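You operate a simulated robot arm through the tools that you are given. There is no shell and no other tool. Be economical: measure what you need, move in short steps, check, and stop when the job is done.

The job below is to be done with a simulated two-armed robot. You get a single attempt, and the scene is never put back.

JOB
On the top of the side table, fold the striped cloth in half.

Only the result counts: the job must be done as asked and must still hold three seconds after the hand-in. Knocking over, shifting, dropping, spilling or breaking anything else fails it. Flat cloth is picked up by pressing the open fingertips on it (5 to 10 N) and closing them slowly along it; thin cloth reads only 2 to 8 mm in the jaws.

ROBOT AND FRAMES
Two 7-joint arms with four-finger grippers on one trunk, on a base that drives. Base frame: it is fixed to the floor where the robot stands at the start and does not move with it; the origin is under the middle of the robot, x ahead of it, y to its left, z up; the surface under the hand at the start is at about z = 75. Lengths are in cm, angles in rad, forces in N, time in s.
The left shoulder is at the start at [4, 18.1, 113], the right one opposite. With the tool pointing down near the work surface each hand reaches from about 30 to 82 cm from the robot's upright axis, wherever it stands, measured 20 degrees to its own side. Places, roughly: top of the side table [50, 30, 80]. Payload 3.67 kg a hand.
Tool frame (each hand has its own): the origin (TCP) lies between the finger pads and is the grasp point; the fingertips stand 2.8 cm ahead of it; z points along the fingers, y is the line along which they close. Largest opening 11.2 cm; the body of the gripper starts 7.3 cm behind the TCP.
Orientation is that of the tool frame in the base frame, as a unit quaternion [w, x, y, z]. With the fingers straight down and closing along the base's y, the tool's x points along the base's -x, its y along +y and its z along -z.

CONTROLS
- The arms move only by the tool servo_tool. It takes "left_motion", "right_motion" or both (then of equal length, played together; a hand with none holds still); each is a list of rows, each a list of 7 numbers: the finger opening in cm, from 0 to 11.2, then the shift along the tool's x, y, z in units of 30 mm (1.0 is 30 mm), then the turn, a rotation vector about the tool's x, y, z in units of 6 degrees (1.0 is 6 degrees). In form: [[jaw, dx, dy, dz, rx, ry, rz], ...]. A call has 1 to 12 rows; each row shifts and turns the commanded pose from where the row before left it, along the tool's axes as they then stand. A call with a number of a shift or a turn outside -1 to 1 is refused whole. Each row takes 0.2 s and may step no farther than 5 cm and 0.15 rad from the row before; otherwise, or with a gripper value out of range, the whole call is refused. Where a pose cannot be reached the arm comes as near as it can. A force on the tool above 40 N (or 10 N above the force at the start of the call, whichever is more), or a blocked arm, ends the call early, and 0.2 s more pass. Each finger halts on what it meets, pressing with about 30 N; the grip force reading is that of the motor and also rises with nothing between the fingers. The clock runs only during rows and for 0.2 s after the last one: add rows that do not move to give the fingers time. It gives the time, the measured TCP pose, the force on the tool (base axes), the opening and the grip force at its end, in the units of the frame above (readings bear some noise), with the torque about the TCP (base axes, N m) and any sound that the robot's microphone picked up, and new pictures: "show" is both (left out), scene, wrist or none (wrist: the cameras of the hands that moved).
- Cameras (640 x 400 px; columns grow to the right, rows downward): "scene" is now at [9.78, 1.98, 135.07]; the picture's right is [0.27, -0.96, 0.00], its down [-0.69, -0.19, -0.70] and it looks along [0.67, 0.19, -0.71] (base axes); focal length 253 px, centre (320, 200). "left" rides on the left gripper at [6, 1.8, -10.4] in its tool frame; the picture's right is [-0.29, 0.96, 0.00], its down [-0.80, -0.24, -0.55] and it looks along [-0.53, -0.16, 0.83] (tool axes); focal length 234 px, centre (320, 200). "right" rides on the right gripper at [6, -1.8, -10.4] in its tool frame; the picture's right is [0.29, 0.96, 0.00], its down [-0.80, 0.24, -0.55] and it looks along [-0.53, 0.16, 0.83] (tool axes); focal length 234 px, centre (320, 200). There is no depth. A picture from a camera that has moved, and an enlarged one, comes with that camera's place and axes in the base frame and with its lens. The place of the scene camera against the robot may be out by one fixed shift of up to 1.2 cm in any direction.
- slide_trunk(by): slides the trunk up (or, below 0, down) by that many cm; the arms and the scene camera ride with it, the base frame stays. It gives what a move gives, with no picture.
- steer(legs): drives the robot by 1 to 6 legs, each [ahead, left, turn to the left] in cm, cm and rad, along the robot's own axes; the way and the turn of a leg run together, so that a leg with both is an arc; at most 150 cm and 3.142 rad a leg. The arms and the cameras ride along, it lands a little off, and it stops where it bumps. It gives what a move gives, and a new picture of the scene camera.
- turn_head(pan, tilt): turns the head with the scene camera to pan (to the left, within 1.501 rad either way) and tilt (down, from -0.506 to 1.204), counted from straight ahead of the robot. It gives what a move gives, and a new picture of the scene camera.
- zoom(camera, box): a new picture of the part [left, top, right, bottom] of that camera's present view, enlarged. It takes no simulated time.
- close_job(): hands the job in; it is judged then, once.

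Go step by step. Nothing tells you exact positions but the pictures and the camera data: compare them with the known pose of the tool, close in by small moves and look again before you grip or let go. The budget is 120 turns and 260 pictures, counting those below and the enlarged ones. Unless the task says otherwise, let go and move clear before handing in, and close with one line.

The tools are called after "Emit:" by a JSON object that holds its "api" and its "payload". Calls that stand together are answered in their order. servo_tool: Moves the arms, as the interface text tells. Its arguments: {"type":"object","properties":{"left_motion":{"type":"array"},"right_motion":{"type":"array"},"show":{"type":"string","enum":["both","scene","wrist","none"]}},"required":[]} The other tools are called the same way: slide_trunk (by) slides the trunk up or down; steer (legs) drives the base; turn_head (pan, tilt) turns the head that bears the scene camera; zoom (camera, box) takes an enlarged picture of a part of a camera's view; close_job () hands the job in.

At the start:

```text
clock: 0.0
left_tool_pos: [52.66, 46.32, 97.36]
left_orientation: [0.0, 0.001, 1.0, 0.0]
left_contact_force: [-0.4, 1.1, -0.5]
left_moment: [-0.02, -0.01, 0.01]
left_finger_gap: 11.19
left_grip_force: 0.0
right_tool_pos: [56.94, -13.45, 92.96]
right_orientation: [-0.001, 0.0, 1.0, 0.0]
right_contact_force: [0.0, 0.4, -0.8]
right_moment: [0.0, -0.01, -0.03]
right_finger_gap: 11.21
right_grip_force: 0.0
trunk travel left (down, up): [-25.0, 26.4]
robot x, y, heading: [-0.12, -0.14, -0.0]
head pan, tilt: [0.271, 0.796]
```

scene: 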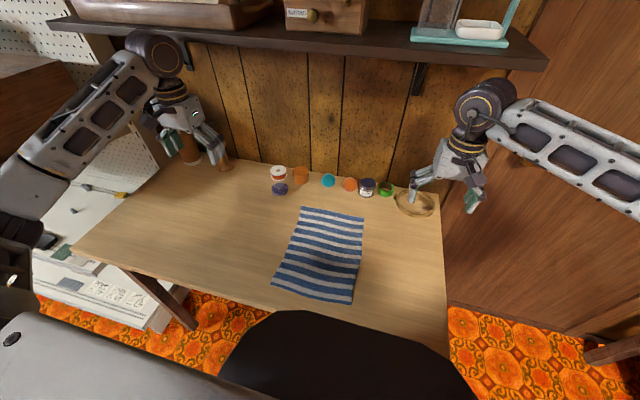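
right: 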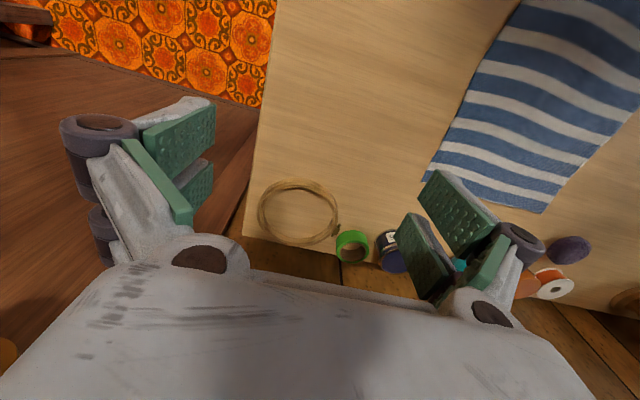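
left: 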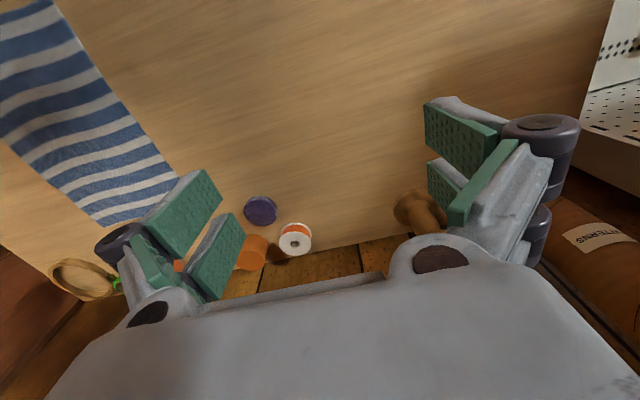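

The striped cloth lies on the table in front of the robot. I'll enlarge it to measure its corners.

Emit:
{"api": "zoom", "payload": {"camera": "scene", "box": [240, 150, 440, 320]}}

Emit:
{"api": "zoom", "payload": {"camera": "scene", "box": [0, 0, 640, 400]}}

```text
2.35 times, centred on (340, 235) of scene
camera zoom: at [9.78, 1.98, 135.07], right [0.27, -0.96, 0.0], down [-0.69, -0.19, -0.7], along [0.67, 0.19, -0.71], focal length 595 px, centre (273, 118)
```

zoom: 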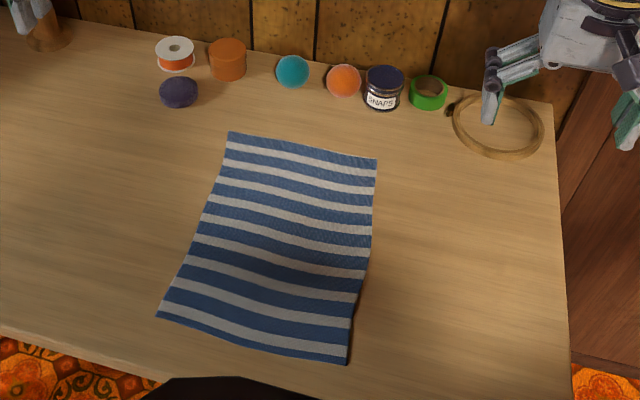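

```text
1.00 times, centred on (320, 200) of scene (not enlarged: the box is as wide or as high as the picture)
camera zoom: at [9.78, 1.98, 135.07], right [0.27, -0.96, 0.0], down [-0.69, -0.19, -0.7], along [0.67, 0.19, -0.71], focal length 253 px, centre (320, 200)
```

zoom: 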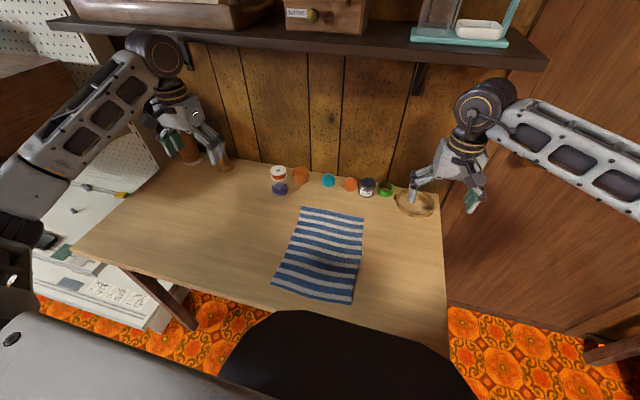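

The table top is at about z = 75 and the cloth spans x 34–62, y 2–23. The stripes run along y, so I'll fold the near edge onto the far edge with both hands. First I'll bring both hands above the near corners.

Emit:
{"api": "servo_tool", "payload": {"left_motion": [[4, 0.58, -0.893, 0.2, 0, 0, 0], [4, 0.58, -0.893, 0.2, 0, 0, 0], [4, 0.58, -0.893, 0.2, 0, 0, 0], [4, 0.58, -0.893, 0.2, 0, 0, 0], [4, 0.58, -0.893, 0.2, 0, 0, 0], [4, 0.58, -0.893, 0.2, 0, 0, 0], [4, 0.58, -0.893, 0.2, 0, 0, 0], [4, 0.58, -0.893, 0.2, 0, 0, 0], [4, 0.58, -0.893, 0.2, 0, 0, 0], [4, 0.58, -0.893, 0.2, 0, 0, 0], [4, 0, 0, 0, 0, 0, 0]], "right_motion": [[4, 0.72, 0.572, 0.05, 0, 0, 0], [4, 0.72, 0.572, 0.05, 0, 0, 0], [4, 0.72, 0.572, 0.05, 0, 0, 0], [4, 0.72, 0.572, 0.05, 0, 0, 0], [4, 0.72, 0.572, 0.05, 0, 0, 0], [4, 0.72, 0.572, 0.05, 0, 0, 0], [4, 0.72, 0.572, 0.05, 0, 0, 0], [4, 0.72, 0.572, 0.05, 0, 0, 0], [4, 0.72, 0.572, 0.05, 0, 0, 0], [4, 0.72, 0.572, 0.05, 0, 0, 0], [4, 0, 0, 0, 0, 0, 0]]}}

```text
clock: 2.4
left_tool_pos: [35.11, 19.89, 91.49]
left_orientation: [0.0, 0.0, 1.0, 0.0]
left_contact_force: [0.2, 0.2, 0.1]
left_moment: [0.0, 0.0, -0.02]
left_finger_gap: 4.02
left_grip_force: 0.1
right_tool_pos: [35.31, 3.95, 91.69]
right_orientation: [0.0, 0.001, 1.0, 0.0]
right_contact_force: [0.5, 0.1, -0.8]
right_moment: [0.01, -0.03, 0.0]
right_finger_gap: 4.0
right_grip_force: 0.1
trunk travel left (down, up): [-25.0, 26.4]
robot x, y, heading: [-0.52, -0.08, -0.004]
head pan, tilt: [0.271, 0.796]
camera scene: at [9.78, 1.97, 135.07], right [0.27, -0.96, 0.0], down [-0.69, -0.19, -0.7], along [0.67, 0.19, -0.71], focal length 253 px, centre (320, 200)
camera right: at [29.23, 2.05, 102.13], right [-0.29, 0.96, 0.0], down [0.8, 0.24, 0.55], along [0.53, 0.16, -0.83], focal length 234 px, centre (320, 200)
camera left: at [29.01, 21.72, 101.91], right [0.29, 0.96, 0.0], down [0.8, -0.24, 0.55], along [0.53, -0.16, -0.83], focal length 234 px, centre (320, 200)
```

scene: 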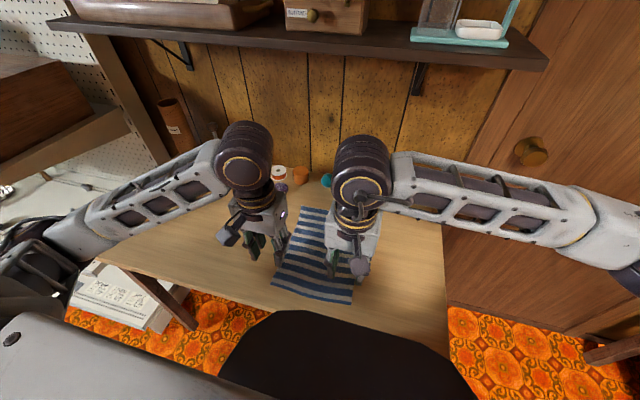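
right: 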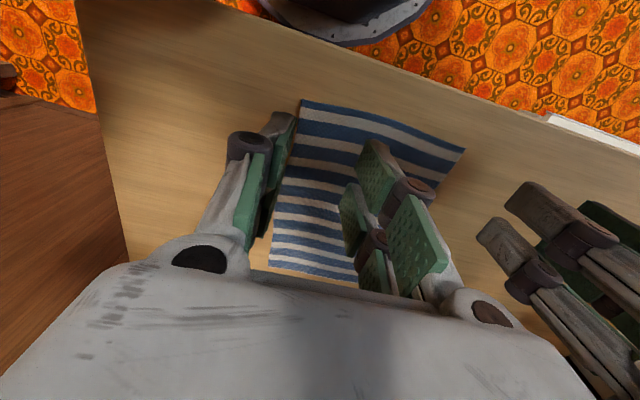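
left: 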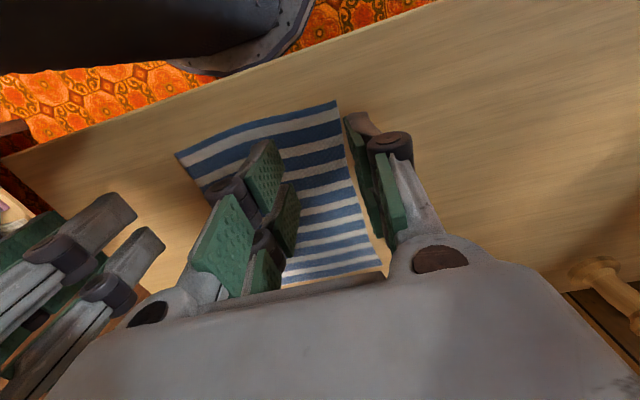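

Both hands reach, and the wrist cameras put the near corners at about (34.4, 1.6) and (34.3, 21.8). I'll correct the position slightly and lower to about 1.5 cm above the cloth.

Emit:
{"api": "servo_tool", "payload": {"left_motion": [[3, -0.13, -0.3, 0.5, 0, 0, 0], [3, 0, 0, 0.9, 0, 0, 0], [3, 0, 0, 0.9, 0, 0, 0], [3, 0, 0, 0.9, 0, 0, 0], [3, 0, 0, 0.6, 0, 0, 0], [3, 0, 0, 0.26, 0, 0, 0], [3, 0, 0, 0, 0, 0, 0]], "right_motion": [[3, -0.07, 0.083, 0.5, 0, 0, 0], [3, 0, 0, 0.9, 0, 0, 0], [3, 0, 0, 0.9, 0, 0, 0], [3, 0, 0, 0.9, 0, 0, 0], [3, 0, 0, 0.6, 0, 0, 0], [3, 0, 0, 0.33, 0, 0, 0], [3, 0, 0, 0, 0, 0, 0]]}}

```text
clock: 4.0
left_tool_pos: [35.67, 18.69, 79.22]
left_orientation: [0.0, 0.0, 1.0, 0.0]
left_contact_force: [-0.5, -0.1, 1.0]
left_moment: [-0.01, -0.03, -0.01]
left_finger_gap: 3.0
left_grip_force: 0.1
right_tool_pos: [35.48, 3.97, 79.03]
right_orientation: [0.0, 0.001, 1.0, -0.001]
right_contact_force: [0.0, 0.5, -0.9]
right_moment: [-0.01, -0.01, -0.02]
right_finger_gap: 3.01
right_grip_force: 0.1
trunk travel left (down, up): [-25.0, 26.4]
robot x, y, heading: [-0.25, 0.46, 0.002]
head pan, tilt: [0.271, 0.796]
camera scene: at [9.76, 1.97, 135.08], right [0.27, -0.96, 0.0], down [-0.69, -0.19, -0.7], along [0.67, 0.19, -0.71], focal length 253 px, centre (320, 200)
camera right: at [29.36, 2.16, 89.62], right [-0.29, 0.96, 0.0], down [0.8, 0.24, 0.55], along [0.53, 0.16, -0.83], focal length 234 px, centre (320, 200)
camera left: at [29.65, 20.54, 89.67], right [0.29, 0.96, 0.0], down [0.8, -0.24, 0.55], along [0.53, -0.16, -0.83], focal length 234 px, centre (320, 200)
```

scene: 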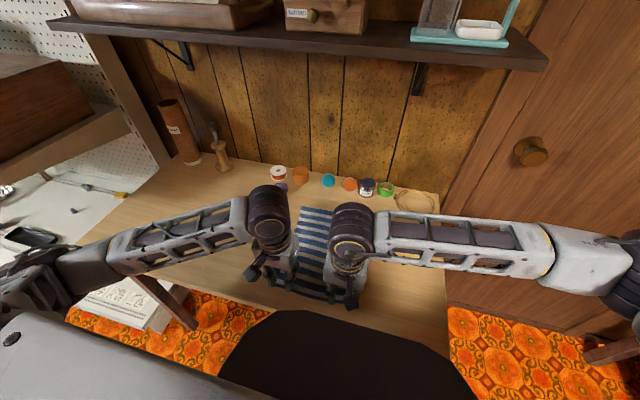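
right: 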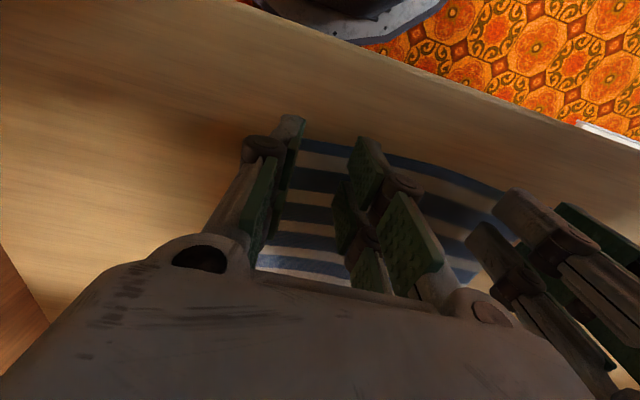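
left: 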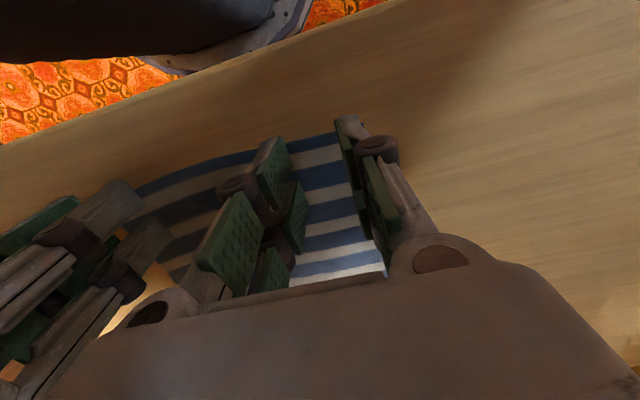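

Emit:
{"api": "zoom", "payload": {"camera": "right", "box": [220, 90, 400, 200]}}

Emit:
{"api": "zoom", "payload": {"camera": "left", "box": [240, 90, 420, 200]}}

```text
3.56 times, centred on (310, 145) of right
camera zoom: at [29.36, 2.16, 89.62], right [-0.29, 0.96, 0.0], down [0.8, 0.24, 0.55], along [0.53, 0.16, -0.83], focal length 833 px, centre (356, 396)
```

zoom: 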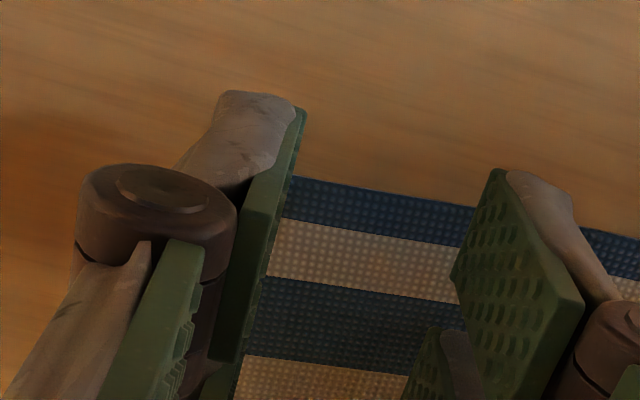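

```text
3.56 times, centred on (330, 145) of left
camera zoom: at [29.65, 20.54, 89.67], right [0.29, 0.96, 0.0], down [0.8, -0.24, 0.55], along [0.53, -0.16, -0.83], focal length 833 px, centre (284, 396)
```

zoom: 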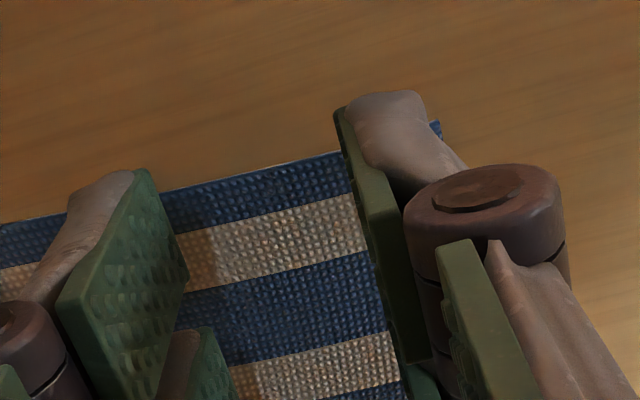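

The left finger sits on the cloth, but the right outer finger covers its corner. I'll shift both slightly inward and touch down gently.

Emit:
{"api": "servo_tool", "payload": {"left_motion": [[3, -0.15, 0, 0, 0, 0, 0], [3, 0, 0, 0.15, 0, 0, 0], [3, 0, 0, 0.12, 0, 0, 0], [3, 0, 0, 0.08, 0, 0, 0], [3, 0, 0, 0, 0, 0, 0]], "right_motion": [[3, -0.18, 0.2, 0, 0, 0, 0], [3, 0, 0, 0.15, 0, 0, 0], [3, 0, 0, 0.12, 0, 0, 0], [3, 0, 0, 0.08, 0, 0, 0], [3, 0, 0, 0, 0, 0, 0]], "show": "wrist"}}

```text
clock: 5.2
left_tool_pos: [36.03, 18.64, 78.15]
left_orientation: [-0.001, 0.0, 1.0, 0.0]
left_contact_force: [0.2, 0.6, 0.2]
left_moment: [0.01, -0.01, 0.0]
left_finger_gap: 2.99
left_grip_force: 0.1
right_tool_pos: [35.99, 4.5, 78.06]
right_orientation: [0.0, 0.001, 1.0, 0.001]
right_contact_force: [-0.6, -0.1, -0.4]
right_moment: [-0.02, -0.02, 0.01]
right_finger_gap: 3.01
right_grip_force: 0.1
trunk travel left (down, up): [-25.0, 26.4]
robot x, y, heading: [-0.1, 0.26, -0.003]
head pan, tilt: [0.271, 0.796]
camera right: at [29.89, 2.73, 88.55], right [-0.29, 0.96, 0.0], down [0.8, 0.24, 0.55], along [0.53, 0.16, -0.83], focal length 234 px, centre (320, 200)
camera left: at [30.05, 20.53, 88.65], right [0.29, 0.96, 0.0], down [0.8, -0.24, 0.55], along [0.53, -0.16, -0.83], focal length 234 px, centre (320, 200)
```

right: 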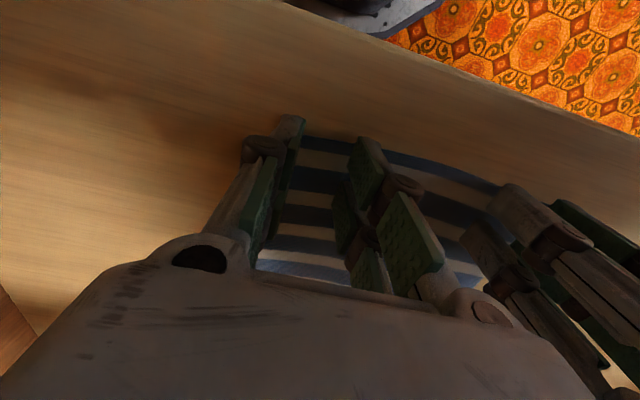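
left: 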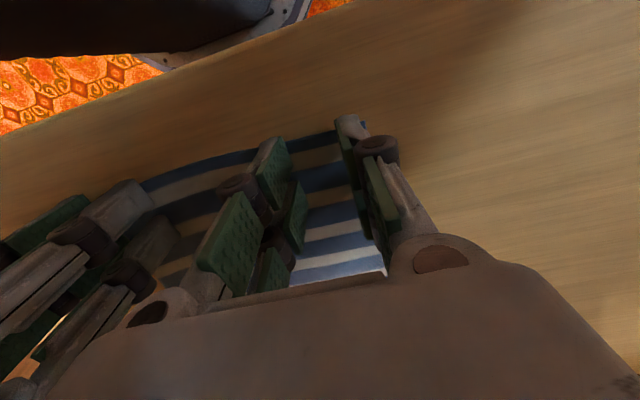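

Tips are at about z 75.3 with no contact yet. I'll step down finely.

Emit:
{"api": "servo_tool", "payload": {"left_motion": [[3, 0, 0, 0.05, 0, 0, 0], [3, 0, 0, 0.05, 0, 0, 0], [3, 0, 0, 0, 0, 0, 0]], "right_motion": [[3, 0, 0, 0.05, 0, 0, 0], [3, 0, 0, 0.05, 0, 0, 0], [3, 0, 0, 0, 0, 0, 0]], "show": "none"}}

Emit:
{"api": "zoom", "payload": {"camera": "right", "box": [220, 90, 400, 200]}}

```text
clock: 6.0
left_tool_pos: [36.02, 18.57, 77.8]
left_orientation: [0.001, 0.0, 1.0, 0.001]
left_contact_force: [0.5, 1.1, 10.3]
left_moment: [0.08, 0.03, -0.03]
left_finger_gap: 3.0
left_grip_force: 0.0
right_tool_pos: [36.05, 4.61, 77.81]
right_orientation: [0.001, -0.001, 1.0, -0.001]
right_contact_force: [0.4, -0.9, 5.6]
right_moment: [-0.1, -0.02, -0.03]
right_finger_gap: 2.99
right_grip_force: 0.2
trunk travel left (down, up): [-25.0, 26.4]
robot x, y, heading: [-0.3, -0.07, 0.0]
head pan, tilt: [0.271, 0.796]
```

```text
3.56 times, centred on (310, 145) of right
camera zoom: at [29.89, 2.85, 88.37], right [-0.29, 0.96, 0.0], down [0.8, 0.24, 0.55], along [0.53, 0.16, -0.83], focal length 833 px, centre (356, 396)
```

zoom: 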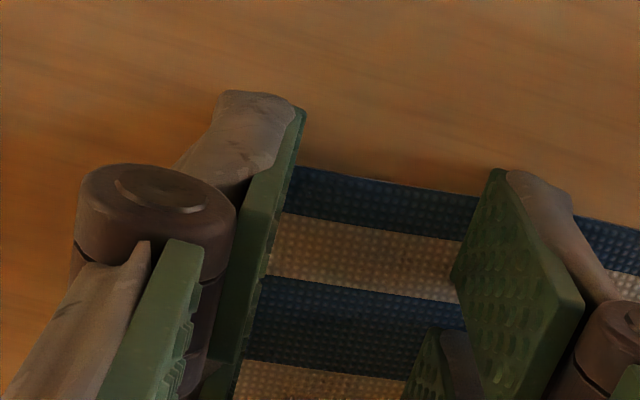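

Contact forces are 10 N left and 6 N right, as needed. I'll close slowly along the cloth.

Emit:
{"api": "servo_tool", "payload": {"left_motion": [[2.8, 0, 0, 0, 0, 0, 0], [2.5, 0, 0, 0, 0, 0, 0], [2.2, 0, 0, 0, 0, 0, 0], [1.9, 0, 0, 0, 0, 0, 0], [1.6, 0, 0, 0, 0, 0, 0], [1.3, 0, 0, 0, 0, 0, 0], [1.0, 0, 0, 0, 0, 0, 0], [0.7, 0, 0, 0, 0, 0, 0], [0.4, 0, 0, 0, 0, 0, 0], [0.1, 0, 0, 0, 0, 0, 0], [0, 0, 0, 0, 0, 0, 0]], "right_motion": [[2.8, 0, 0, 0.02, 0, 0, 0], [2.5, 0, 0, 0, 0, 0, 0], [2.2, 0, 0, 0, 0, 0, 0], [1.9, 0, 0, 0, 0, 0, 0], [1.6, 0, 0, 0, 0, 0, 0], [1.3, 0, 0, 0, 0, 0, 0], [1.0, 0, 0, 0, 0, 0, 0], [0.7, 0, 0, 0, 0, 0, 0], [0.4, 0, 0, 0, 0, 0, 0], [0.1, 0, 0, 0, 0, 0, 0], [0, 0, 0, 0, 0, 0, 0]], "show": "wrist"}}

```text
clock: 8.4
left_tool_pos: [36.02, 18.56, 77.83]
left_orientation: [0.0, 0.001, 1.0, -0.001]
left_contact_force: [0.3, -10.1, 0.3]
left_moment: [-0.26, -0.02, -0.03]
left_finger_gap: 0.25
left_grip_force: 30.2
right_tool_pos: [35.94, 4.7, 77.87]
right_orientation: [-0.001, 0.0, 1.0, 0.001]
right_contact_force: [-0.7, 10.5, 0.2]
right_moment: [0.28, 0.01, 0.12]
right_finger_gap: 0.19
right_grip_force: 30.1
trunk travel left (down, up): [-25.0, 26.4]
robot x, y, heading: [-0.03, -0.06, -0.003]
head pan, tilt: [0.271, 0.796]
camera right: at [29.89, 2.85, 88.27], right [-0.29, 0.96, 0.0], down [0.8, 0.24, 0.55], along [0.53, 0.16, -0.83], focal length 234 px, centre (320, 200)
camera left: at [30.06, 20.52, 88.26], right [0.29, 0.96, 0.0], down [0.8, -0.24, 0.55], along [0.53, -0.16, -0.83], focal length 234 px, centre (320, 200)
```

right: 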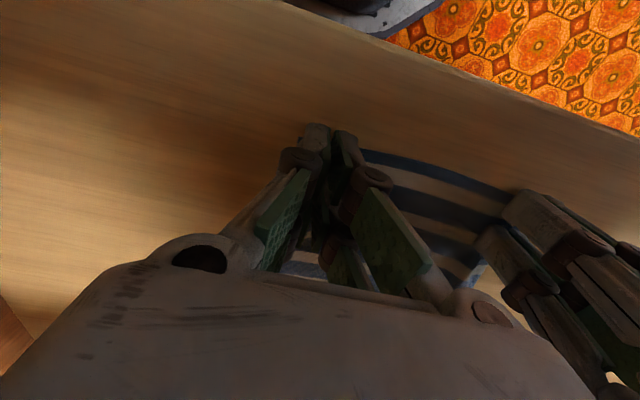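
left: 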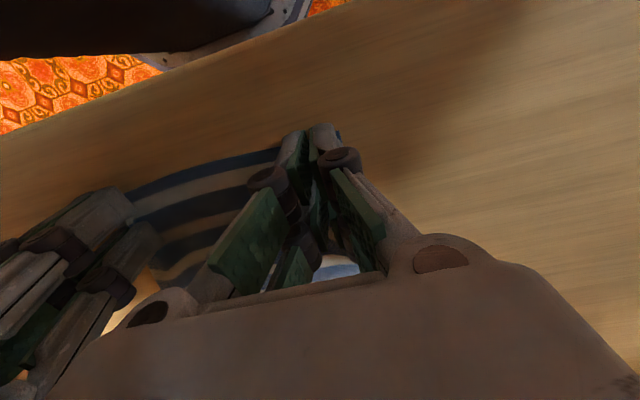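

Both hands hold cloth, but pinching along the edge would leave the gripped strip face up after the fold. I'll let go, rise, turn both grippers 90° so they pinch across the edge instead, and look again.

Emit:
{"api": "servo_tool", "payload": {"left_motion": [[1, 0, 0, 0, 0, 0, 0], [2, 0, 0, 0, 0, 0, 0], [3, 0, 0, 0, 0, 0, 0], [3, 0, 0, -0.3, 0, 0, 0], [3, 0, 0, -0.7, 0, 0, 0], [3, 0, 0, -1, 0, 0, 0], [3, 0, 0, -1, 0, 0, 0], [3, 0, 0, 0, 0, 0, 1], [3, 0, 0, 0, 0, 0, 1], [3, 0, 0, 0, 0, 0, 1], [3, 0, 0, 0, 0, 0, 1], [3, 0, 0, 0, 0, 0, 1]], "right_motion": [[1, 0, 0, 0, 0, 0, 0], [2, 0, 0, 0, 0, 0, 0], [3, 0, 0, 0, 0, 0, 0], [3, 0, 0, -0.3, 0, 0, 0], [3, 0, 0, -0.7, 0, 0, 0], [3, 0, 0, -1, 0, 0, 0], [3, 0, 0, -1, 0, 0, 0], [3, 0, 0, 0, 0, 0, -1], [3, 0, 0, 0, 0, 0, -1], [3, 0, 0, 0, 0, 0, -1], [3, 0, 0, 0, 0, 0, -1], [3, 0, 0, 0, 0, 0, -1]], "show": "none"}}

Emit:
{"api": "servo_tool", "payload": {"left_motion": [[2.4, 0, 0, 0, 0, 0, 1], [2.4, 0, 0, 0, 0, 0, 1], [2.4, 0, 0, 0, 0, 0, 1], [2.4, 0, 0, 0, 0, 0, 1], [2.4, 0, 0, 0, 0, 0, 1], [2.4, 0, 0, 0, 0, 0, 1], [2.4, 0, 0, 0, 0, 0, 1], [2.4, 0, 0, 0, 0, 0, 1], [2.4, 0, 0, 0, 0, 0, 1], [2.4, 0, 0, 0, 0, 0, 1], [2.4, 0, 0, 0, 0, 0, 0]], "right_motion": [[2.4, 0, 0, 0, 0, 0, -1], [2.4, 0, 0, 0, 0, 0, -1], [2.4, 0, 0, 0, 0, 0, -1], [2.4, 0, 0, 0, 0, 0, -1], [2.4, 0, 0, 0, 0, 0, -1], [2.4, 0, 0, 0, 0, 0, -1], [2.4, 0, 0, 0, 0, 0, -1], [2.4, 0, 0, 0, 0, 0, -1], [2.4, 0, 0, 0, 0, 0, -1], [2.4, 0, 0, 0, 0, 0, -1], [2.4, 0, 0, 0, 0, 0, 0]]}}

```text
clock: 11.0
left_tool_pos: [36.22, 18.53, 86.88]
left_orientation: [0.0, 0.259, 0.966, 0.0]
left_contact_force: [-0.1, 0.2, -0.5]
left_moment: [0.01, 0.01, 0.0]
left_finger_gap: 3.04
left_grip_force: 0.0
right_tool_pos: [35.99, 4.61, 86.66]
right_orientation: [0.0, -0.259, 0.966, 0.0]
right_contact_force: [-0.2, -0.1, 0.8]
right_moment: [0.01, -0.02, 0.0]
right_finger_gap: 2.99
right_grip_force: 0.0
trunk travel left (down, up): [-25.0, 26.4]
robot x, y, heading: [0.0, -0.06, 0.0]
head pan, tilt: [0.271, 0.796]
```

```text
clock: 13.4
left_tool_pos: [35.96, 18.67, 86.79]
left_orientation: [0.0, 0.708, 0.706, -0.001]
left_contact_force: [-0.4, -0.2, -0.5]
left_moment: [0.02, 0.01, -0.01]
left_finger_gap: 2.38
left_grip_force: 0.1
right_tool_pos: [36.15, 4.47, 86.6]
right_orientation: [0.0, -0.707, 0.707, 0.0]
right_contact_force: [-0.4, -1.0, -0.4]
right_moment: [0.01, 0.03, 0.04]
right_finger_gap: 2.41
right_grip_force: 0.0
trunk travel left (down, up): [-25.0, 26.4]
robot x, y, heading: [-0.14, 0.49, 0.002]
head pan, tilt: [0.271, 0.796]
camera scene: at [9.8, 1.94, 135.07], right [0.27, -0.96, 0.0], down [-0.69, -0.19, -0.7], along [0.67, 0.19, -0.71], focal length 253 px, centre (320, 200)
camera right: at [37.82, -1.41, 97.12], right [-0.96, -0.29, 0.0], down [-0.24, 0.8, 0.55], along [-0.16, 0.53, -0.83], focal length 234 px, centre (320, 200)
camera left: at [37.78, 24.75, 97.32], right [0.96, -0.29, 0.0], down [-0.24, -0.8, 0.55], along [-0.16, -0.53, -0.83], focal length 234 px, centre (320, 200)
```

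scene: 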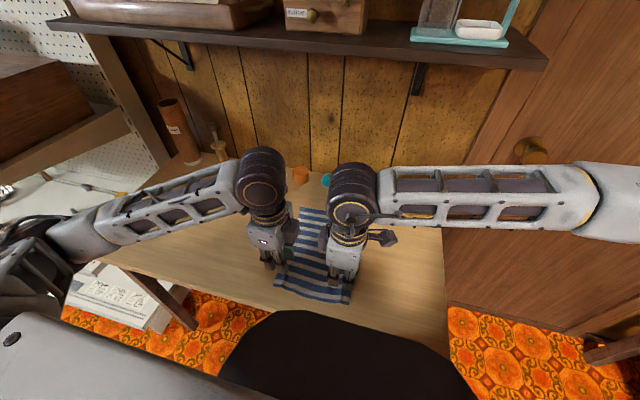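
right: 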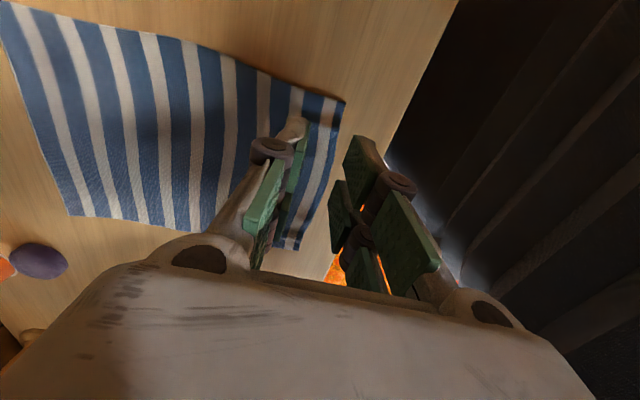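
left: 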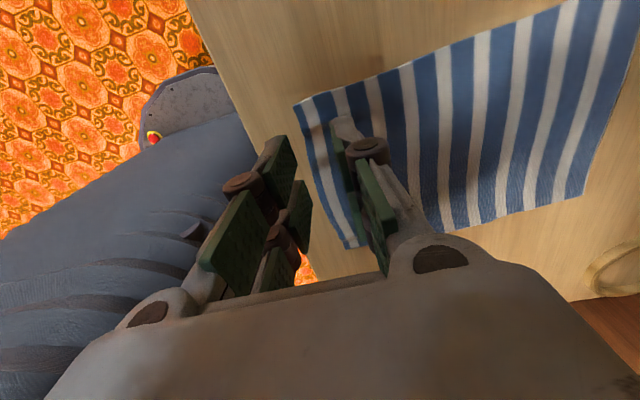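

The cloth is still flat, with the near edge at x≈34.4 and y 2–21. Now I'll lower both turned grippers, outer finger just on the edge.

Emit:
{"api": "servo_tool", "payload": {"left_motion": [[2.4, 0.35, 0.13, 0.3, 0, 0, 0], [2.4, 0, 0, 0.8, 0, 0, 0], [2.4, 0, 0, 0.8, 0, 0, 0], [2.4, 0, 0, 0.5, 0, 0, 0], [2.4, 0, 0, 0.3, 0, 0, 0], [2.4, 0, 0, 0.16, 0, 0, 0], [2.4, 0, 0, 0, 0, 0, 0]], "right_motion": [[2.4, 0.4, -0.23, 0.26, 0, 0, 0], [2.4, 0, 0, 0.8, 0, 0, 0], [2.4, 0, 0, 0.8, 0, 0, 0], [2.4, 0, 0, 0.5, 0, 0, 0], [2.4, 0, 0, 0.3, 0, 0, 0], [2.4, 0, 0, 0.16, 0, 0, 0], [2.4, 0, 0, 0, 0, 0, 0]], "show": "none"}}

Emit:
{"api": "zoom", "payload": {"camera": "left", "box": [210, 70, 450, 220]}}

Emit:
{"api": "zoom", "payload": {"camera": "right", "box": [210, 70, 450, 220]}}

```text
clock: 15.0
left_tool_pos: [36.49, 19.75, 78.46]
left_orientation: [0.001, 0.707, 0.707, 0.0]
left_contact_force: [-0.6, -0.4, -0.4]
left_moment: [0.02, 0.0, -0.01]
left_finger_gap: 2.38
left_grip_force: 0.1
right_tool_pos: [35.99, 4.6, 79.0]
right_orientation: [-0.001, -0.707, 0.707, -0.001]
right_contact_force: [-0.2, -0.7, 0.4]
right_moment: [0.01, 0.01, 0.02]
right_finger_gap: 2.4
right_grip_force: 0.0
right hand out of reach, approached as far as the arm can: row 1
trunk travel left (down, up): [-25.0, 26.4]
robot x, y, heading: [-0.17, 0.21, 0.001]
head pan, tilt: [0.271, 0.796]
```

```text
2.67 times, centred on (330, 145) of left
camera zoom: at [38.22, 25.76, 88.87], right [0.96, -0.29, 0.0], down [-0.24, -0.8, 0.55], along [-0.16, -0.53, -0.83], focal length 624 px, centre (293, 347)
```

zoom: 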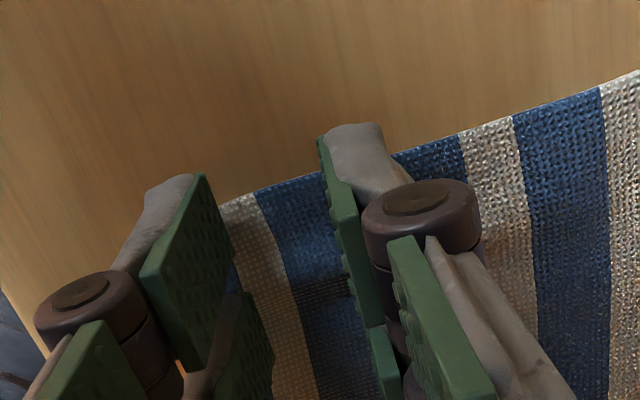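

```text
2.67 times, centred on (330, 145) of right
camera zoom: at [37.75, -1.35, 89.52], right [-0.96, -0.29, 0.0], down [-0.24, 0.8, 0.55], along [-0.16, 0.53, -0.83], focal length 624 px, centre (293, 347)
```

zoom: 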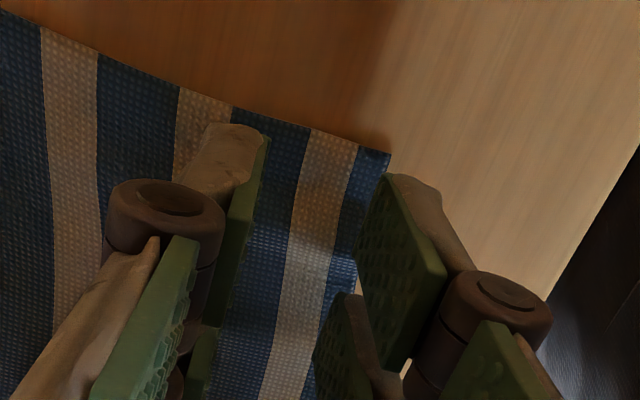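

The right hand is at its inner reach limit here. I'll rise and back the base up about 9 cm for room.

Emit:
{"api": "servo_tool", "payload": {"left_motion": [[2.4, 0, 0, -0.8, 0, 0, 0], [2.4, 0, 0, -1, 0, 0, 0], [2.4, 0, 0, -1, 0, 0, 0], [2.4, 0, 0, 0, 0, 0, 0]], "right_motion": [[2.4, 0, 0, -0.8, 0, 0, 0], [2.4, 0, 0, -1, 0, 0, 0], [2.4, 0, 0, -1, 0, 0, 0], [2.4, 0, 0, 0, 0, 0, 0]], "show": "none"}}

Emit:
{"api": "steer", "payload": {"legs": [[-9, 0, 0]]}}

```text
clock: 16.0
left_tool_pos: [36.35, 19.74, 86.92]
left_orientation: [0.0, 0.707, 0.707, -0.001]
left_contact_force: [-0.4, 0.4, 0.2]
left_moment: [0.01, -0.01, 0.0]
left_finger_gap: 2.38
left_grip_force: 0.0
right_tool_pos: [36.01, 4.96, 87.55]
right_orientation: [0.0, 0.707, -0.707, 0.001]
right_contact_force: [0.1, 0.2, -0.2]
right_moment: [0.01, 0.0, -0.02]
right_finger_gap: 2.38
right_grip_force: 0.0
trunk travel left (down, up): [-25.0, 26.4]
robot x, y, heading: [-0.03, -0.13, 0.003]
head pan, tilt: [0.271, 0.796]
```

```text
clock: 17.1
left_tool_pos: [27.76, 19.85, 86.92]
left_orientation: [0.0, 0.706, 0.708, 0.001]
left_contact_force: [0.1, -0.3, -0.2]
left_moment: [-0.03, -0.08, -0.04]
left_finger_gap: 2.41
left_grip_force: 0.0
right_tool_pos: [27.4, 4.9, 87.39]
right_orientation: [0.0, 0.707, -0.707, 0.0]
right_contact_force: [-0.1, 0.3, 1.4]
right_moment: [-0.01, -0.01, 0.0]
right_finger_gap: 2.36
right_grip_force: 0.0
trunk travel left (down, up): [-25.0, 26.4]
robot x, y, heading: [-8.46, 0.08, 0.002]
head pan, tilt: [0.271, 0.796]
camera scene: at [1.01, 1.98, 135.09], right [0.27, -0.96, 0.0], down [-0.69, -0.19, -0.7], along [0.68, 0.19, -0.71], focal length 253 px, centre (320, 200)
```

scene: 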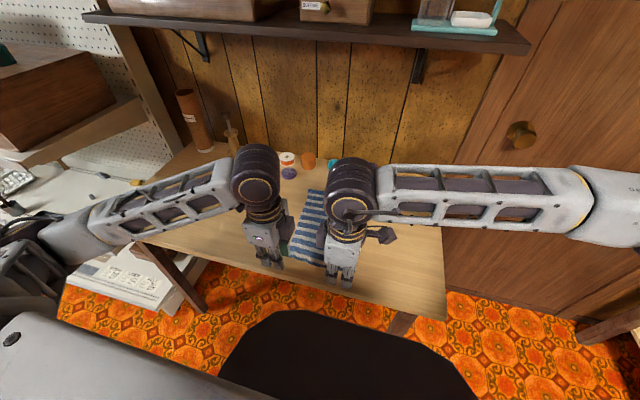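

Now both hands go back over the near edge at height, and I'll check them.

Emit:
{"api": "servo_tool", "payload": {"left_motion": [[2.4, 0, 0.72, 0, 0, 0, 0], [2.4, 0, 0.72, 0, 0, 0, 0], [2.4, 0, 0.72, 0, 0, 0, 0], [2.4, -0.05, 0.72, 0, 0, 0, 0], [2.4, 0, 0, 0, 0, 0, 0]], "right_motion": [[2.4, 0.13, -0.78, 0, 0, 0, 0], [2.4, 0.13, -0.78, 0, 0, 0, 0], [2.4, 0.13, -0.78, 0, 0, 0, 0], [2.4, 0.13, -0.78, 0, 0, 0, 0], [2.4, 0, 0, 0, 0, 0, 0]], "show": "wrist"}}

```text
clock: 18.3
left_tool_pos: [36.5, 19.6, 86.98]
left_orientation: [0.0, 0.707, 0.707, 0.0]
left_contact_force: [0.3, 0.9, 0.0]
left_moment: [0.01, -0.01, -0.03]
left_finger_gap: 2.4
left_grip_force: 0.0
right_tool_pos: [27.36, 4.88, 87.44]
right_orientation: [0.0, 0.707, -0.707, -0.001]
right_contact_force: [0.2, 0.2, 0.7]
right_moment: [-0.02, 0.0, 0.01]
right_finger_gap: 2.41
right_grip_force: 0.1
right hand out of reach, approached as far as the arm can: row 1, 2, 3, 4
trunk travel left (down, up): [-25.0, 26.4]
robot x, y, heading: [-8.76, 0.11, 0.0]
head pan, tilt: [0.271, 0.796]
camera right: at [29.13, -1.04, 97.92], right [-0.96, -0.29, 0.0], down [-0.24, 0.8, 0.55], along [-0.16, 0.53, -0.83], focal length 234 px, centre (320, 200)
camera left: at [38.23, 25.7, 97.41], right [0.96, -0.29, 0.0], down [-0.24, -0.8, 0.55], along [-0.16, -0.53, -0.83], focal length 234 px, centre (320, 200)
```

right: 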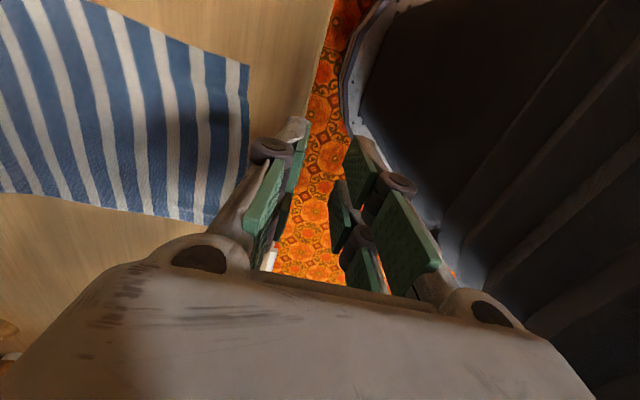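
left: 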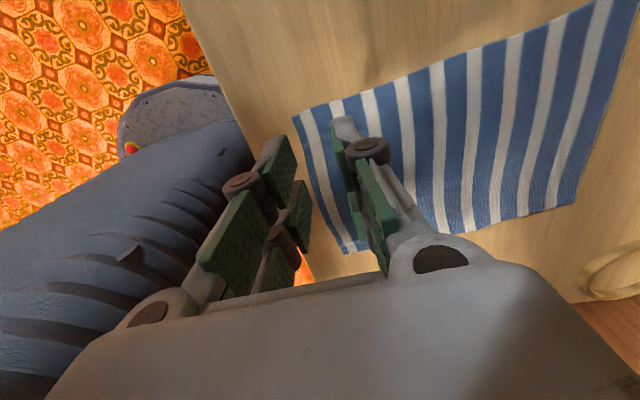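

The right wrist is at a joint limit with that yaw. I'll turn it back to straight, move over the corner, and then yaw the other way.

Emit:
{"api": "servo_tool", "payload": {"right_motion": [[2.4, 0, 0, 0, 0, 0, 1], [2.4, 0, 0, 0, 0, 0, 1], [2.4, 0, 0, 0, 0, 0, 1], [2.4, 0, 0, 0, 0, 0, 1], [2.4, 0, 0, 0, 0, 0, 1], [2.4, 0, 0, 0, 0, 0, 1], [2.4, 0, 0, 0, 0, 0, 1], [2.4, 0, 0, 0, 0, 0, 1], [2.4, 0, 0, 0, 0, 0, 1], [2.4, 0, 0, 0, 0, 0, 1], [2.4, 0, 0, 0, 0, 0, 1], [2.4, 0, 0, 0, 0, 0, 1]], "show": "none"}}

Emit:
{"api": "servo_tool", "payload": {"right_motion": [[2.4, 0, 0, 0, 0, 0, 1], [2.4, 0, 0, 0, 0, 0, 1], [2.4, 0, 0, 0, 0, 0, 1], [2.4, -0.78, -0.13, 0, 0, 0, 0], [2.4, -0.78, -0.13, 0, 0, 0, 0], [2.4, -0.78, -0.13, 0, 0, 0, 0], [2.4, -0.78, -0.13, 0, 0, 0, 0], [2.4, 0, 0, 0, 0, 0, 1], [2.4, 0, 0, 0, 0, 0, 1], [2.4, 0, 0, 0, 0, 0, 1], [2.4, 0, 0, 0, 0, 0, 1], [2.4, 0, 0, 0, 0, 0, 1]], "show": "none"}}

Emit:
{"api": "servo_tool", "payload": {"right_motion": [[2.4, 0, 0, 0, 0, 0, 1], [2.4, 0, 0, 0, 0, 0, 1], [2.4, 0, 0, 0, 0, 0, 1], [2.4, 0, 0, 0, 0, 0, 1], [2.4, 0, 0, 0, 0, 0, 1], [2.4, 0, 0, 0, 0, 0, 1], [2.4, 0, 0, 0, 0, 0, 1], [2.4, 0, 0, 0, 0, 0, 1], [2.4, 0, 0, 0, 0, 0, 1], [2.4, 0, 0, 0, 0, 0, 1], [2.4, 0, 0, 0, 0, 0, 0]], "show": "both"}}

```text
clock: 20.9
left_tool_pos: [36.48, 19.65, 86.93]
left_orientation: [0.0, 0.707, 0.707, 0.0]
left_contact_force: [0.4, 0.3, -0.4]
left_moment: [0.0, -0.01, 0.01]
left_finger_gap: 2.38
left_grip_force: 0.0
right_tool_pos: [27.43, 4.96, 87.32]
right_orientation: [0.0, -0.156, 0.988, 0.0]
right_contact_force: [-0.2, -0.1, 0.5]
right_moment: [0.01, 0.02, -0.01]
right_finger_gap: 2.41
right_grip_force: 0.1
trunk travel left (down, up): [-25.0, 26.4]
robot x, y, heading: [-8.42, 0.19, 0.001]
head pan, tilt: [0.271, 0.796]
```

```text
clock: 23.5
left_tool_pos: [36.39, 19.69, 86.9]
left_orientation: [0.0, 0.707, 0.708, 0.0]
left_contact_force: [-0.9, 1.0, 0.6]
left_moment: [0.0, 0.03, 0.01]
left_finger_gap: 2.4
left_grip_force: 0.0
right_tool_pos: [36.74, 3.4, 87.35]
right_orientation: [0.0, 0.261, 0.965, 0.0]
right_contact_force: [0.0, -0.2, 0.3]
right_moment: [-0.02, 0.0, -0.02]
right_finger_gap: 2.41
right_grip_force: 0.0
trunk travel left (down, up): [-25.0, 26.4]
robot x, y, heading: [-8.51, -0.01, -0.003]
head pan, tilt: [0.271, 0.796]
```

```text
clock: 25.9
left_tool_pos: [36.43, 19.59, 86.89]
left_orientation: [0.001, 0.707, 0.707, 0.0]
left_contact_force: [1.2, -0.1, 0.3]
left_moment: [0.01, -0.01, -0.01]
left_finger_gap: 2.39
left_grip_force: 0.0
right_tool_pos: [36.78, 3.39, 87.31]
right_orientation: [0.001, 0.708, 0.707, 0.001]
right_contact_force: [0.3, 1.3, 0.2]
right_moment: [-0.02, -0.01, 0.03]
right_finger_gap: 2.38
right_grip_force: 0.0
trunk travel left (down, up): [-25.0, 26.4]
robot x, y, heading: [-8.21, -0.11, -0.001]
head pan, tilt: [0.271, 0.796]
camera scene: at [1.18, 1.97, 135.07], right [0.27, -0.96, 0.0], down [-0.69, -0.19, -0.7], along [0.67, 0.19, -0.71], focal length 253 px, centre (320, 200)
camera right: at [34.99, 9.39, 97.81], right [0.96, 0.29, 0.0], down [0.24, -0.8, 0.55], along [0.16, -0.53, -0.83], focal length 234 px, centre (320, 200)
```

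scene: 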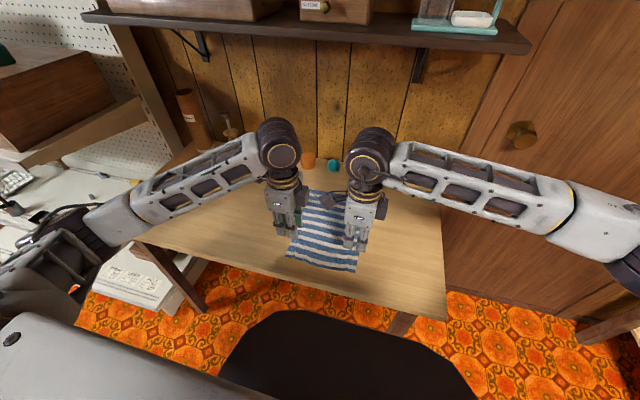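
right: 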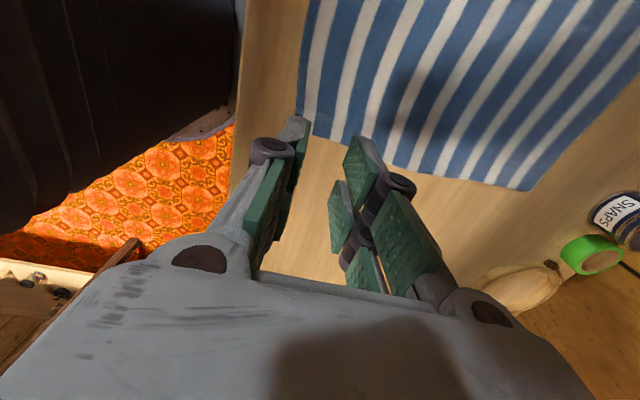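

Both hands now share the same yaw. Before gripping, I'll test that the whole path to the far edge is reachable at height.

Emit:
{"api": "servo_tool", "payload": {"left_motion": [[2.4, 0, 0.91, 0, 0, 0, 0], [2.4, 0, 0.91, 0, 0, 0, 0], [2.4, 0, 0.91, 0, 0, 0, 0], [2.4, 0, 0.91, 0, 0, 0, 0], [2.4, 0, 0.91, 0, 0, 0, 0], [2.4, 0, 0.91, 0, 0, 0, 0], [2.4, 0, 0.91, 0, 0, 0, 0], [2.4, 0, 0.91, 0, 0, 0, 0], [2.4, 0, 0.91, 0, 0, 0, 0], [2.4, 0, 0, 0, 0, 0, 0]], "right_motion": [[2.4, 0, 0.91, 0, 0, 0, 0], [2.4, 0, 0.91, 0, 0, 0, 0], [2.4, 0, 0.91, 0, 0, 0, 0], [2.4, 0, 0.91, 0, 0, 0, 0], [2.4, 0, 0.91, 0, 0, 0, 0], [2.4, 0, 0.91, 0, 0, 0, 0], [2.4, 0, 0.91, 0, 0, 0, 0], [2.4, 0, 0.91, 0, 0, 0, 0], [2.4, 0, 0.91, 0, 0, 0, 0], [2.4, 0, 0, 0, 0, 0, 0]]}}

```text
clock: 28.1
left_tool_pos: [61.02, 19.27, 86.79]
left_orientation: [0.0, 0.708, 0.706, 0.0]
left_contact_force: [0.0, -0.8, -0.3]
left_moment: [-0.04, 0.01, 0.01]
left_finger_gap: 2.39
left_grip_force: 0.1
right_tool_pos: [61.24, 3.18, 87.74]
right_orientation: [0.001, 0.708, 0.707, 0.0]
right_contact_force: [-1.1, 0.0, 1.3]
right_moment: [-0.01, -0.01, 0.03]
right_finger_gap: 2.4
right_grip_force: 0.0
trunk travel left (down, up): [-25.0, 26.4]
robot x, y, heading: [-8.86, -0.11, 0.002]
head pan, tilt: [0.271, 0.796]
camera scene: at [1.11, 1.95, 135.08], right [0.27, -0.96, 0.0], down [-0.69, -0.19, -0.7], along [0.67, 0.19, -0.71], focal length 253 px, centre (320, 200)
camera right: at [59.39, 9.26, 98.18], right [0.96, 0.29, 0.0], down [0.24, -0.8, 0.55], along [0.16, -0.53, -0.83], focal length 234 px, centre (320, 200)
camera left: at [62.82, 25.43, 97.15], right [0.96, -0.29, 0.0], down [-0.24, -0.8, 0.55], along [-0.16, -0.53, -0.83], focal length 234 px, centre (320, 200)
```

scene: 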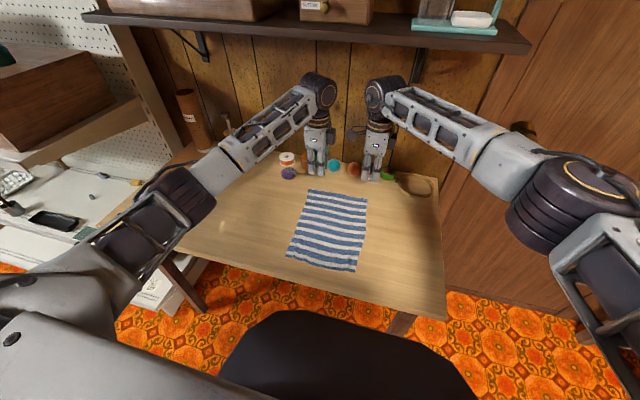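
right: 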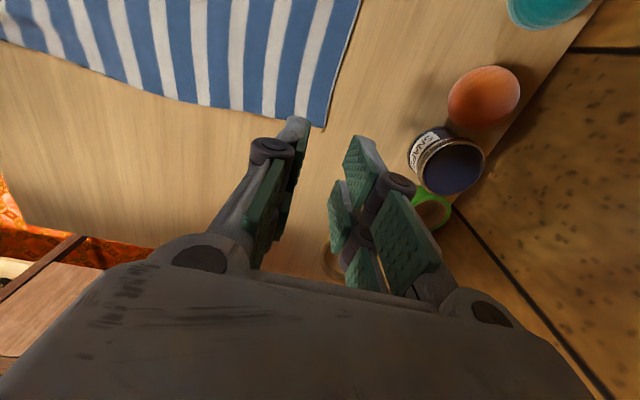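
left: 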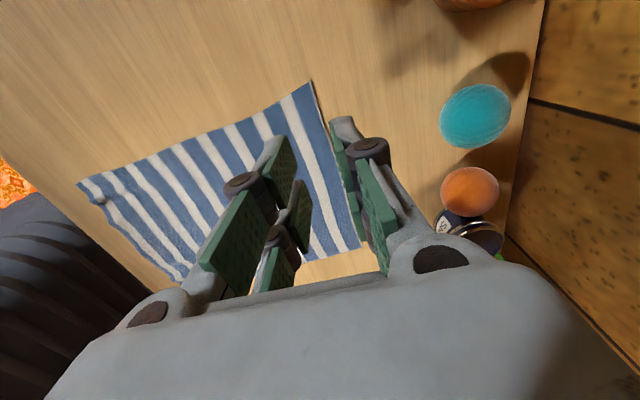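

The far placement is reachable (far edge at x≈61.6, y 2.7–23.2) and the jars stand clear at about x 73. Going back to the near edge and down to just above contact.

Emit:
{"api": "servo_tool", "payload": {"left_motion": [[2.4, 0, -0.91, 0, 0, 0, 0], [2.4, 0, -0.91, 0, 0, 0, 0], [2.4, 0, -0.91, 0, 0, 0, 0], [2.4, 0, -0.91, 0, 0, 0, 0], [2.4, 0, -0.91, 0, 0, 0, 0], [2.4, 0, -0.91, 0, 0, 0, 0], [2.4, 0, -0.91, 0, 0, 0, 0], [2.4, 0, -0.91, 0, 0, 0, 0], [2.4, 0, -0.91, 0, 0, 0, 0], [2.4, 0, 0, 0.8, 0, 0, 0], [2.4, 0, 0, 0.8, 0, 0, 0], [2.4, 0, 0, 0, 0, 0, 0]], "right_motion": [[2.4, 0, -0.91, 0, 0, 0, 0], [2.4, 0, -0.91, 0, 0, 0, 0], [2.4, 0, -0.91, 0, 0, 0, 0], [2.4, 0, -0.91, 0, 0, 0, 0], [2.4, 0, -0.91, 0, 0, 0, 0], [2.4, 0, -0.91, 0, 0, 0, 0], [2.4, 0, -0.91, 0, 0, 0, 0], [2.4, 0, -0.91, 0, 0, 0, 0], [2.4, 0, -0.91, 0, 0, 0, 0], [2.4, 0, 0, 0.85, 0, 0, 0], [2.4, 0, 0, 0.9, 0, 0, 0], [2.4, 0, 0, 0, 0, 0, 0]], "show": "none"}}

Emit:
{"api": "servo_tool", "payload": {"left_motion": [[2.4, 0, 0, 0.6, 0, 0, 0], [2.4, 0, 0, 0.4, 0, 0, 0], [2.4, 0, 0, 0.2, 0, 0, 0], [2.4, 0, 0, 0, 0, 0, 0]], "right_motion": [[2.4, 0, 0, 0.6, 0, 0, 0], [2.4, 0, 0, 0.45, 0, 0, 0], [2.4, 0, 0, 0.2, 0, 0, 0], [2.4, 0, 0, 0, 0, 0, 0]], "show": "none"}}

Emit:
{"api": "zoom", "payload": {"camera": "left", "box": [210, 70, 450, 220]}}

Emit:
{"api": "zoom", "payload": {"camera": "right", "box": [210, 70, 450, 220]}}

```text
clock: 30.7
left_tool_pos: [36.47, 19.69, 82.08]
left_orientation: [0.001, 0.707, 0.707, 0.001]
left_contact_force: [0.1, -0.6, 0.6]
left_moment: [0.0, 0.01, -0.02]
left_finger_gap: 2.4
left_grip_force: 0.1
right_tool_pos: [36.73, 3.08, 82.22]
right_orientation: [0.0, 0.707, 0.707, 0.001]
right_contact_force: [0.6, 0.3, 0.1]
right_moment: [0.0, -0.01, -0.01]
right_finger_gap: 2.38
right_grip_force: 0.1
trunk travel left (down, up): [-25.0, 26.4]
robot x, y, heading: [-8.92, 0.14, -0.002]
head pan, tilt: [0.271, 0.796]
```

```text
clock: 31.7
left_tool_pos: [36.51, 19.75, 78.45]
left_orientation: [0.0, 0.707, 0.707, 0.0]
left_contact_force: [-0.8, -0.8, -0.2]
left_moment: [0.0, 0.03, 0.01]
left_finger_gap: 2.4
left_grip_force: 0.0
right_tool_pos: [36.89, 3.08, 78.35]
right_orientation: [0.0, 0.707, 0.707, 0.0]
right_contact_force: [0.3, -1.0, 0.6]
right_moment: [0.03, -0.01, -0.02]
right_finger_gap: 2.43
right_grip_force: 0.0
trunk travel left (down, up): [-25.0, 26.4]
robot x, y, heading: [-8.26, 0.15, -0.0]
head pan, tilt: [0.271, 0.796]
```

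```text
2.67 times, centred on (330, 145) of left
camera zoom: at [38.26, 25.81, 88.97], right [0.96, -0.29, 0.0], down [-0.24, -0.8, 0.55], along [-0.16, -0.53, -0.83], focal length 624 px, centre (293, 347)
```

zoom: 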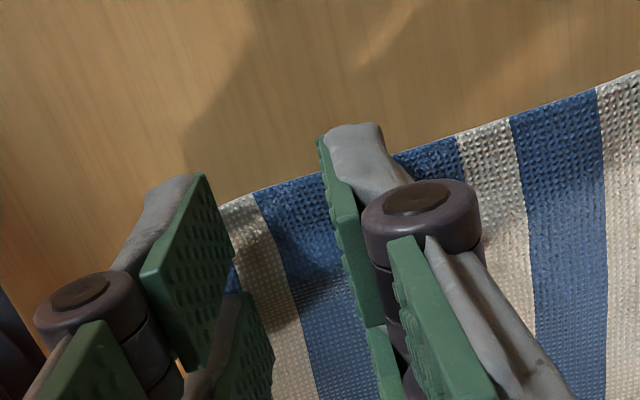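

```text
2.67 times, centred on (330, 145) of right
camera zoom: at [35.01, 9.14, 88.86], right [0.96, 0.29, 0.0], down [0.24, -0.8, 0.55], along [0.16, -0.53, -0.83], focal length 624 px, centre (293, 347)
```

zoom: 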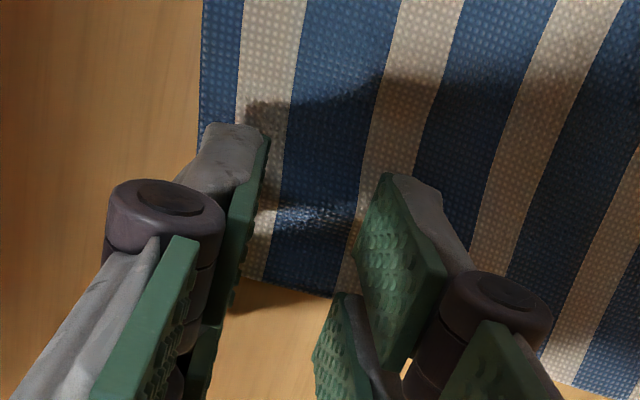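

Both outer fingers sit on the edge stripe. I'll shift the right hand slightly inward and press.

Emit:
{"api": "servo_tool", "payload": {"left_motion": [[2.4, 0, 0, 0, 0, 0, 0], [2.4, 0, 0, 0.1, 0, 0, 0], [2.4, 0, 0, 0.06, 0, 0, 0], [2.4, 0, 0, 0.04, 0, 0, 0], [2.4, 0, 0, 0, 0, 0, 0]], "right_motion": [[2.4, 0.15, 0, 0, 0, 0, 0], [2.4, 0, 0, 0.1, 0, 0, 0], [2.4, 0, 0, 0.06, 0, 0, 0], [2.4, 0, 0, 0.03, 0, 0, 0], [2.4, 0, 0, 0, 0, 0, 0]], "show": "none"}}

```text
clock: 32.9
left_tool_pos: [36.41, 19.58, 77.97]
left_orientation: [-0.001, 0.707, 0.707, 0.0]
left_contact_force: [0.1, -0.6, 1.0]
left_moment: [0.02, -0.01, 0.0]
left_finger_gap: 2.4
left_grip_force: 0.1
right_tool_pos: [36.8, 3.66, 77.97]
right_orientation: [0.001, 0.708, 0.706, 0.0]
right_contact_force: [1.3, -2.7, 12.4]
right_moment: [-0.03, 0.06, -0.02]
right_finger_gap: 2.4
right_grip_force: 0.0
trunk travel left (down, up): [-25.0, 26.4]
robot x, y, heading: [-8.75, -0.03, -0.002]
head pan, tilt: [0.271, 0.796]
```

Emit:
{"api": "servo_tool", "payload": {"left_motion": [[2.4, 0, 0, 0.04, 0, 0, 0], [2.4, 0, 0, 0.03, 0, 0, 0], [2.4, 0, 0, 0, 0, 0, 0]], "right_motion": [[2.4, 0, 0, -0.03, 0, 0, 0], [2.4, 0, 0, 0, 0, 0, 0], [2.4, 0, 0, 0, 0, 0, 0]], "show": "none"}}

```text
clock: 33.7
left_tool_pos: [36.42, 19.65, 77.93]
left_orientation: [0.001, 0.707, 0.707, 0.001]
left_contact_force: [-1.5, 1.3, 23.1]
left_moment: [-0.1, 0.4, -0.04]
left_finger_gap: 2.4
left_grip_force: 0.3
right_tool_pos: [36.61, 3.75, 77.88]
right_orientation: [0.0, 0.707, 0.707, 0.0]
right_contact_force: [0.1, -0.1, 0.6]
right_moment: [0.0, -0.03, -0.01]
right_finger_gap: 2.4
right_grip_force: 0.0
trunk travel left (down, up): [-25.0, 26.4]
robot x, y, heading: [-8.52, -0.26, 0.0]
head pan, tilt: [0.271, 0.796]
```

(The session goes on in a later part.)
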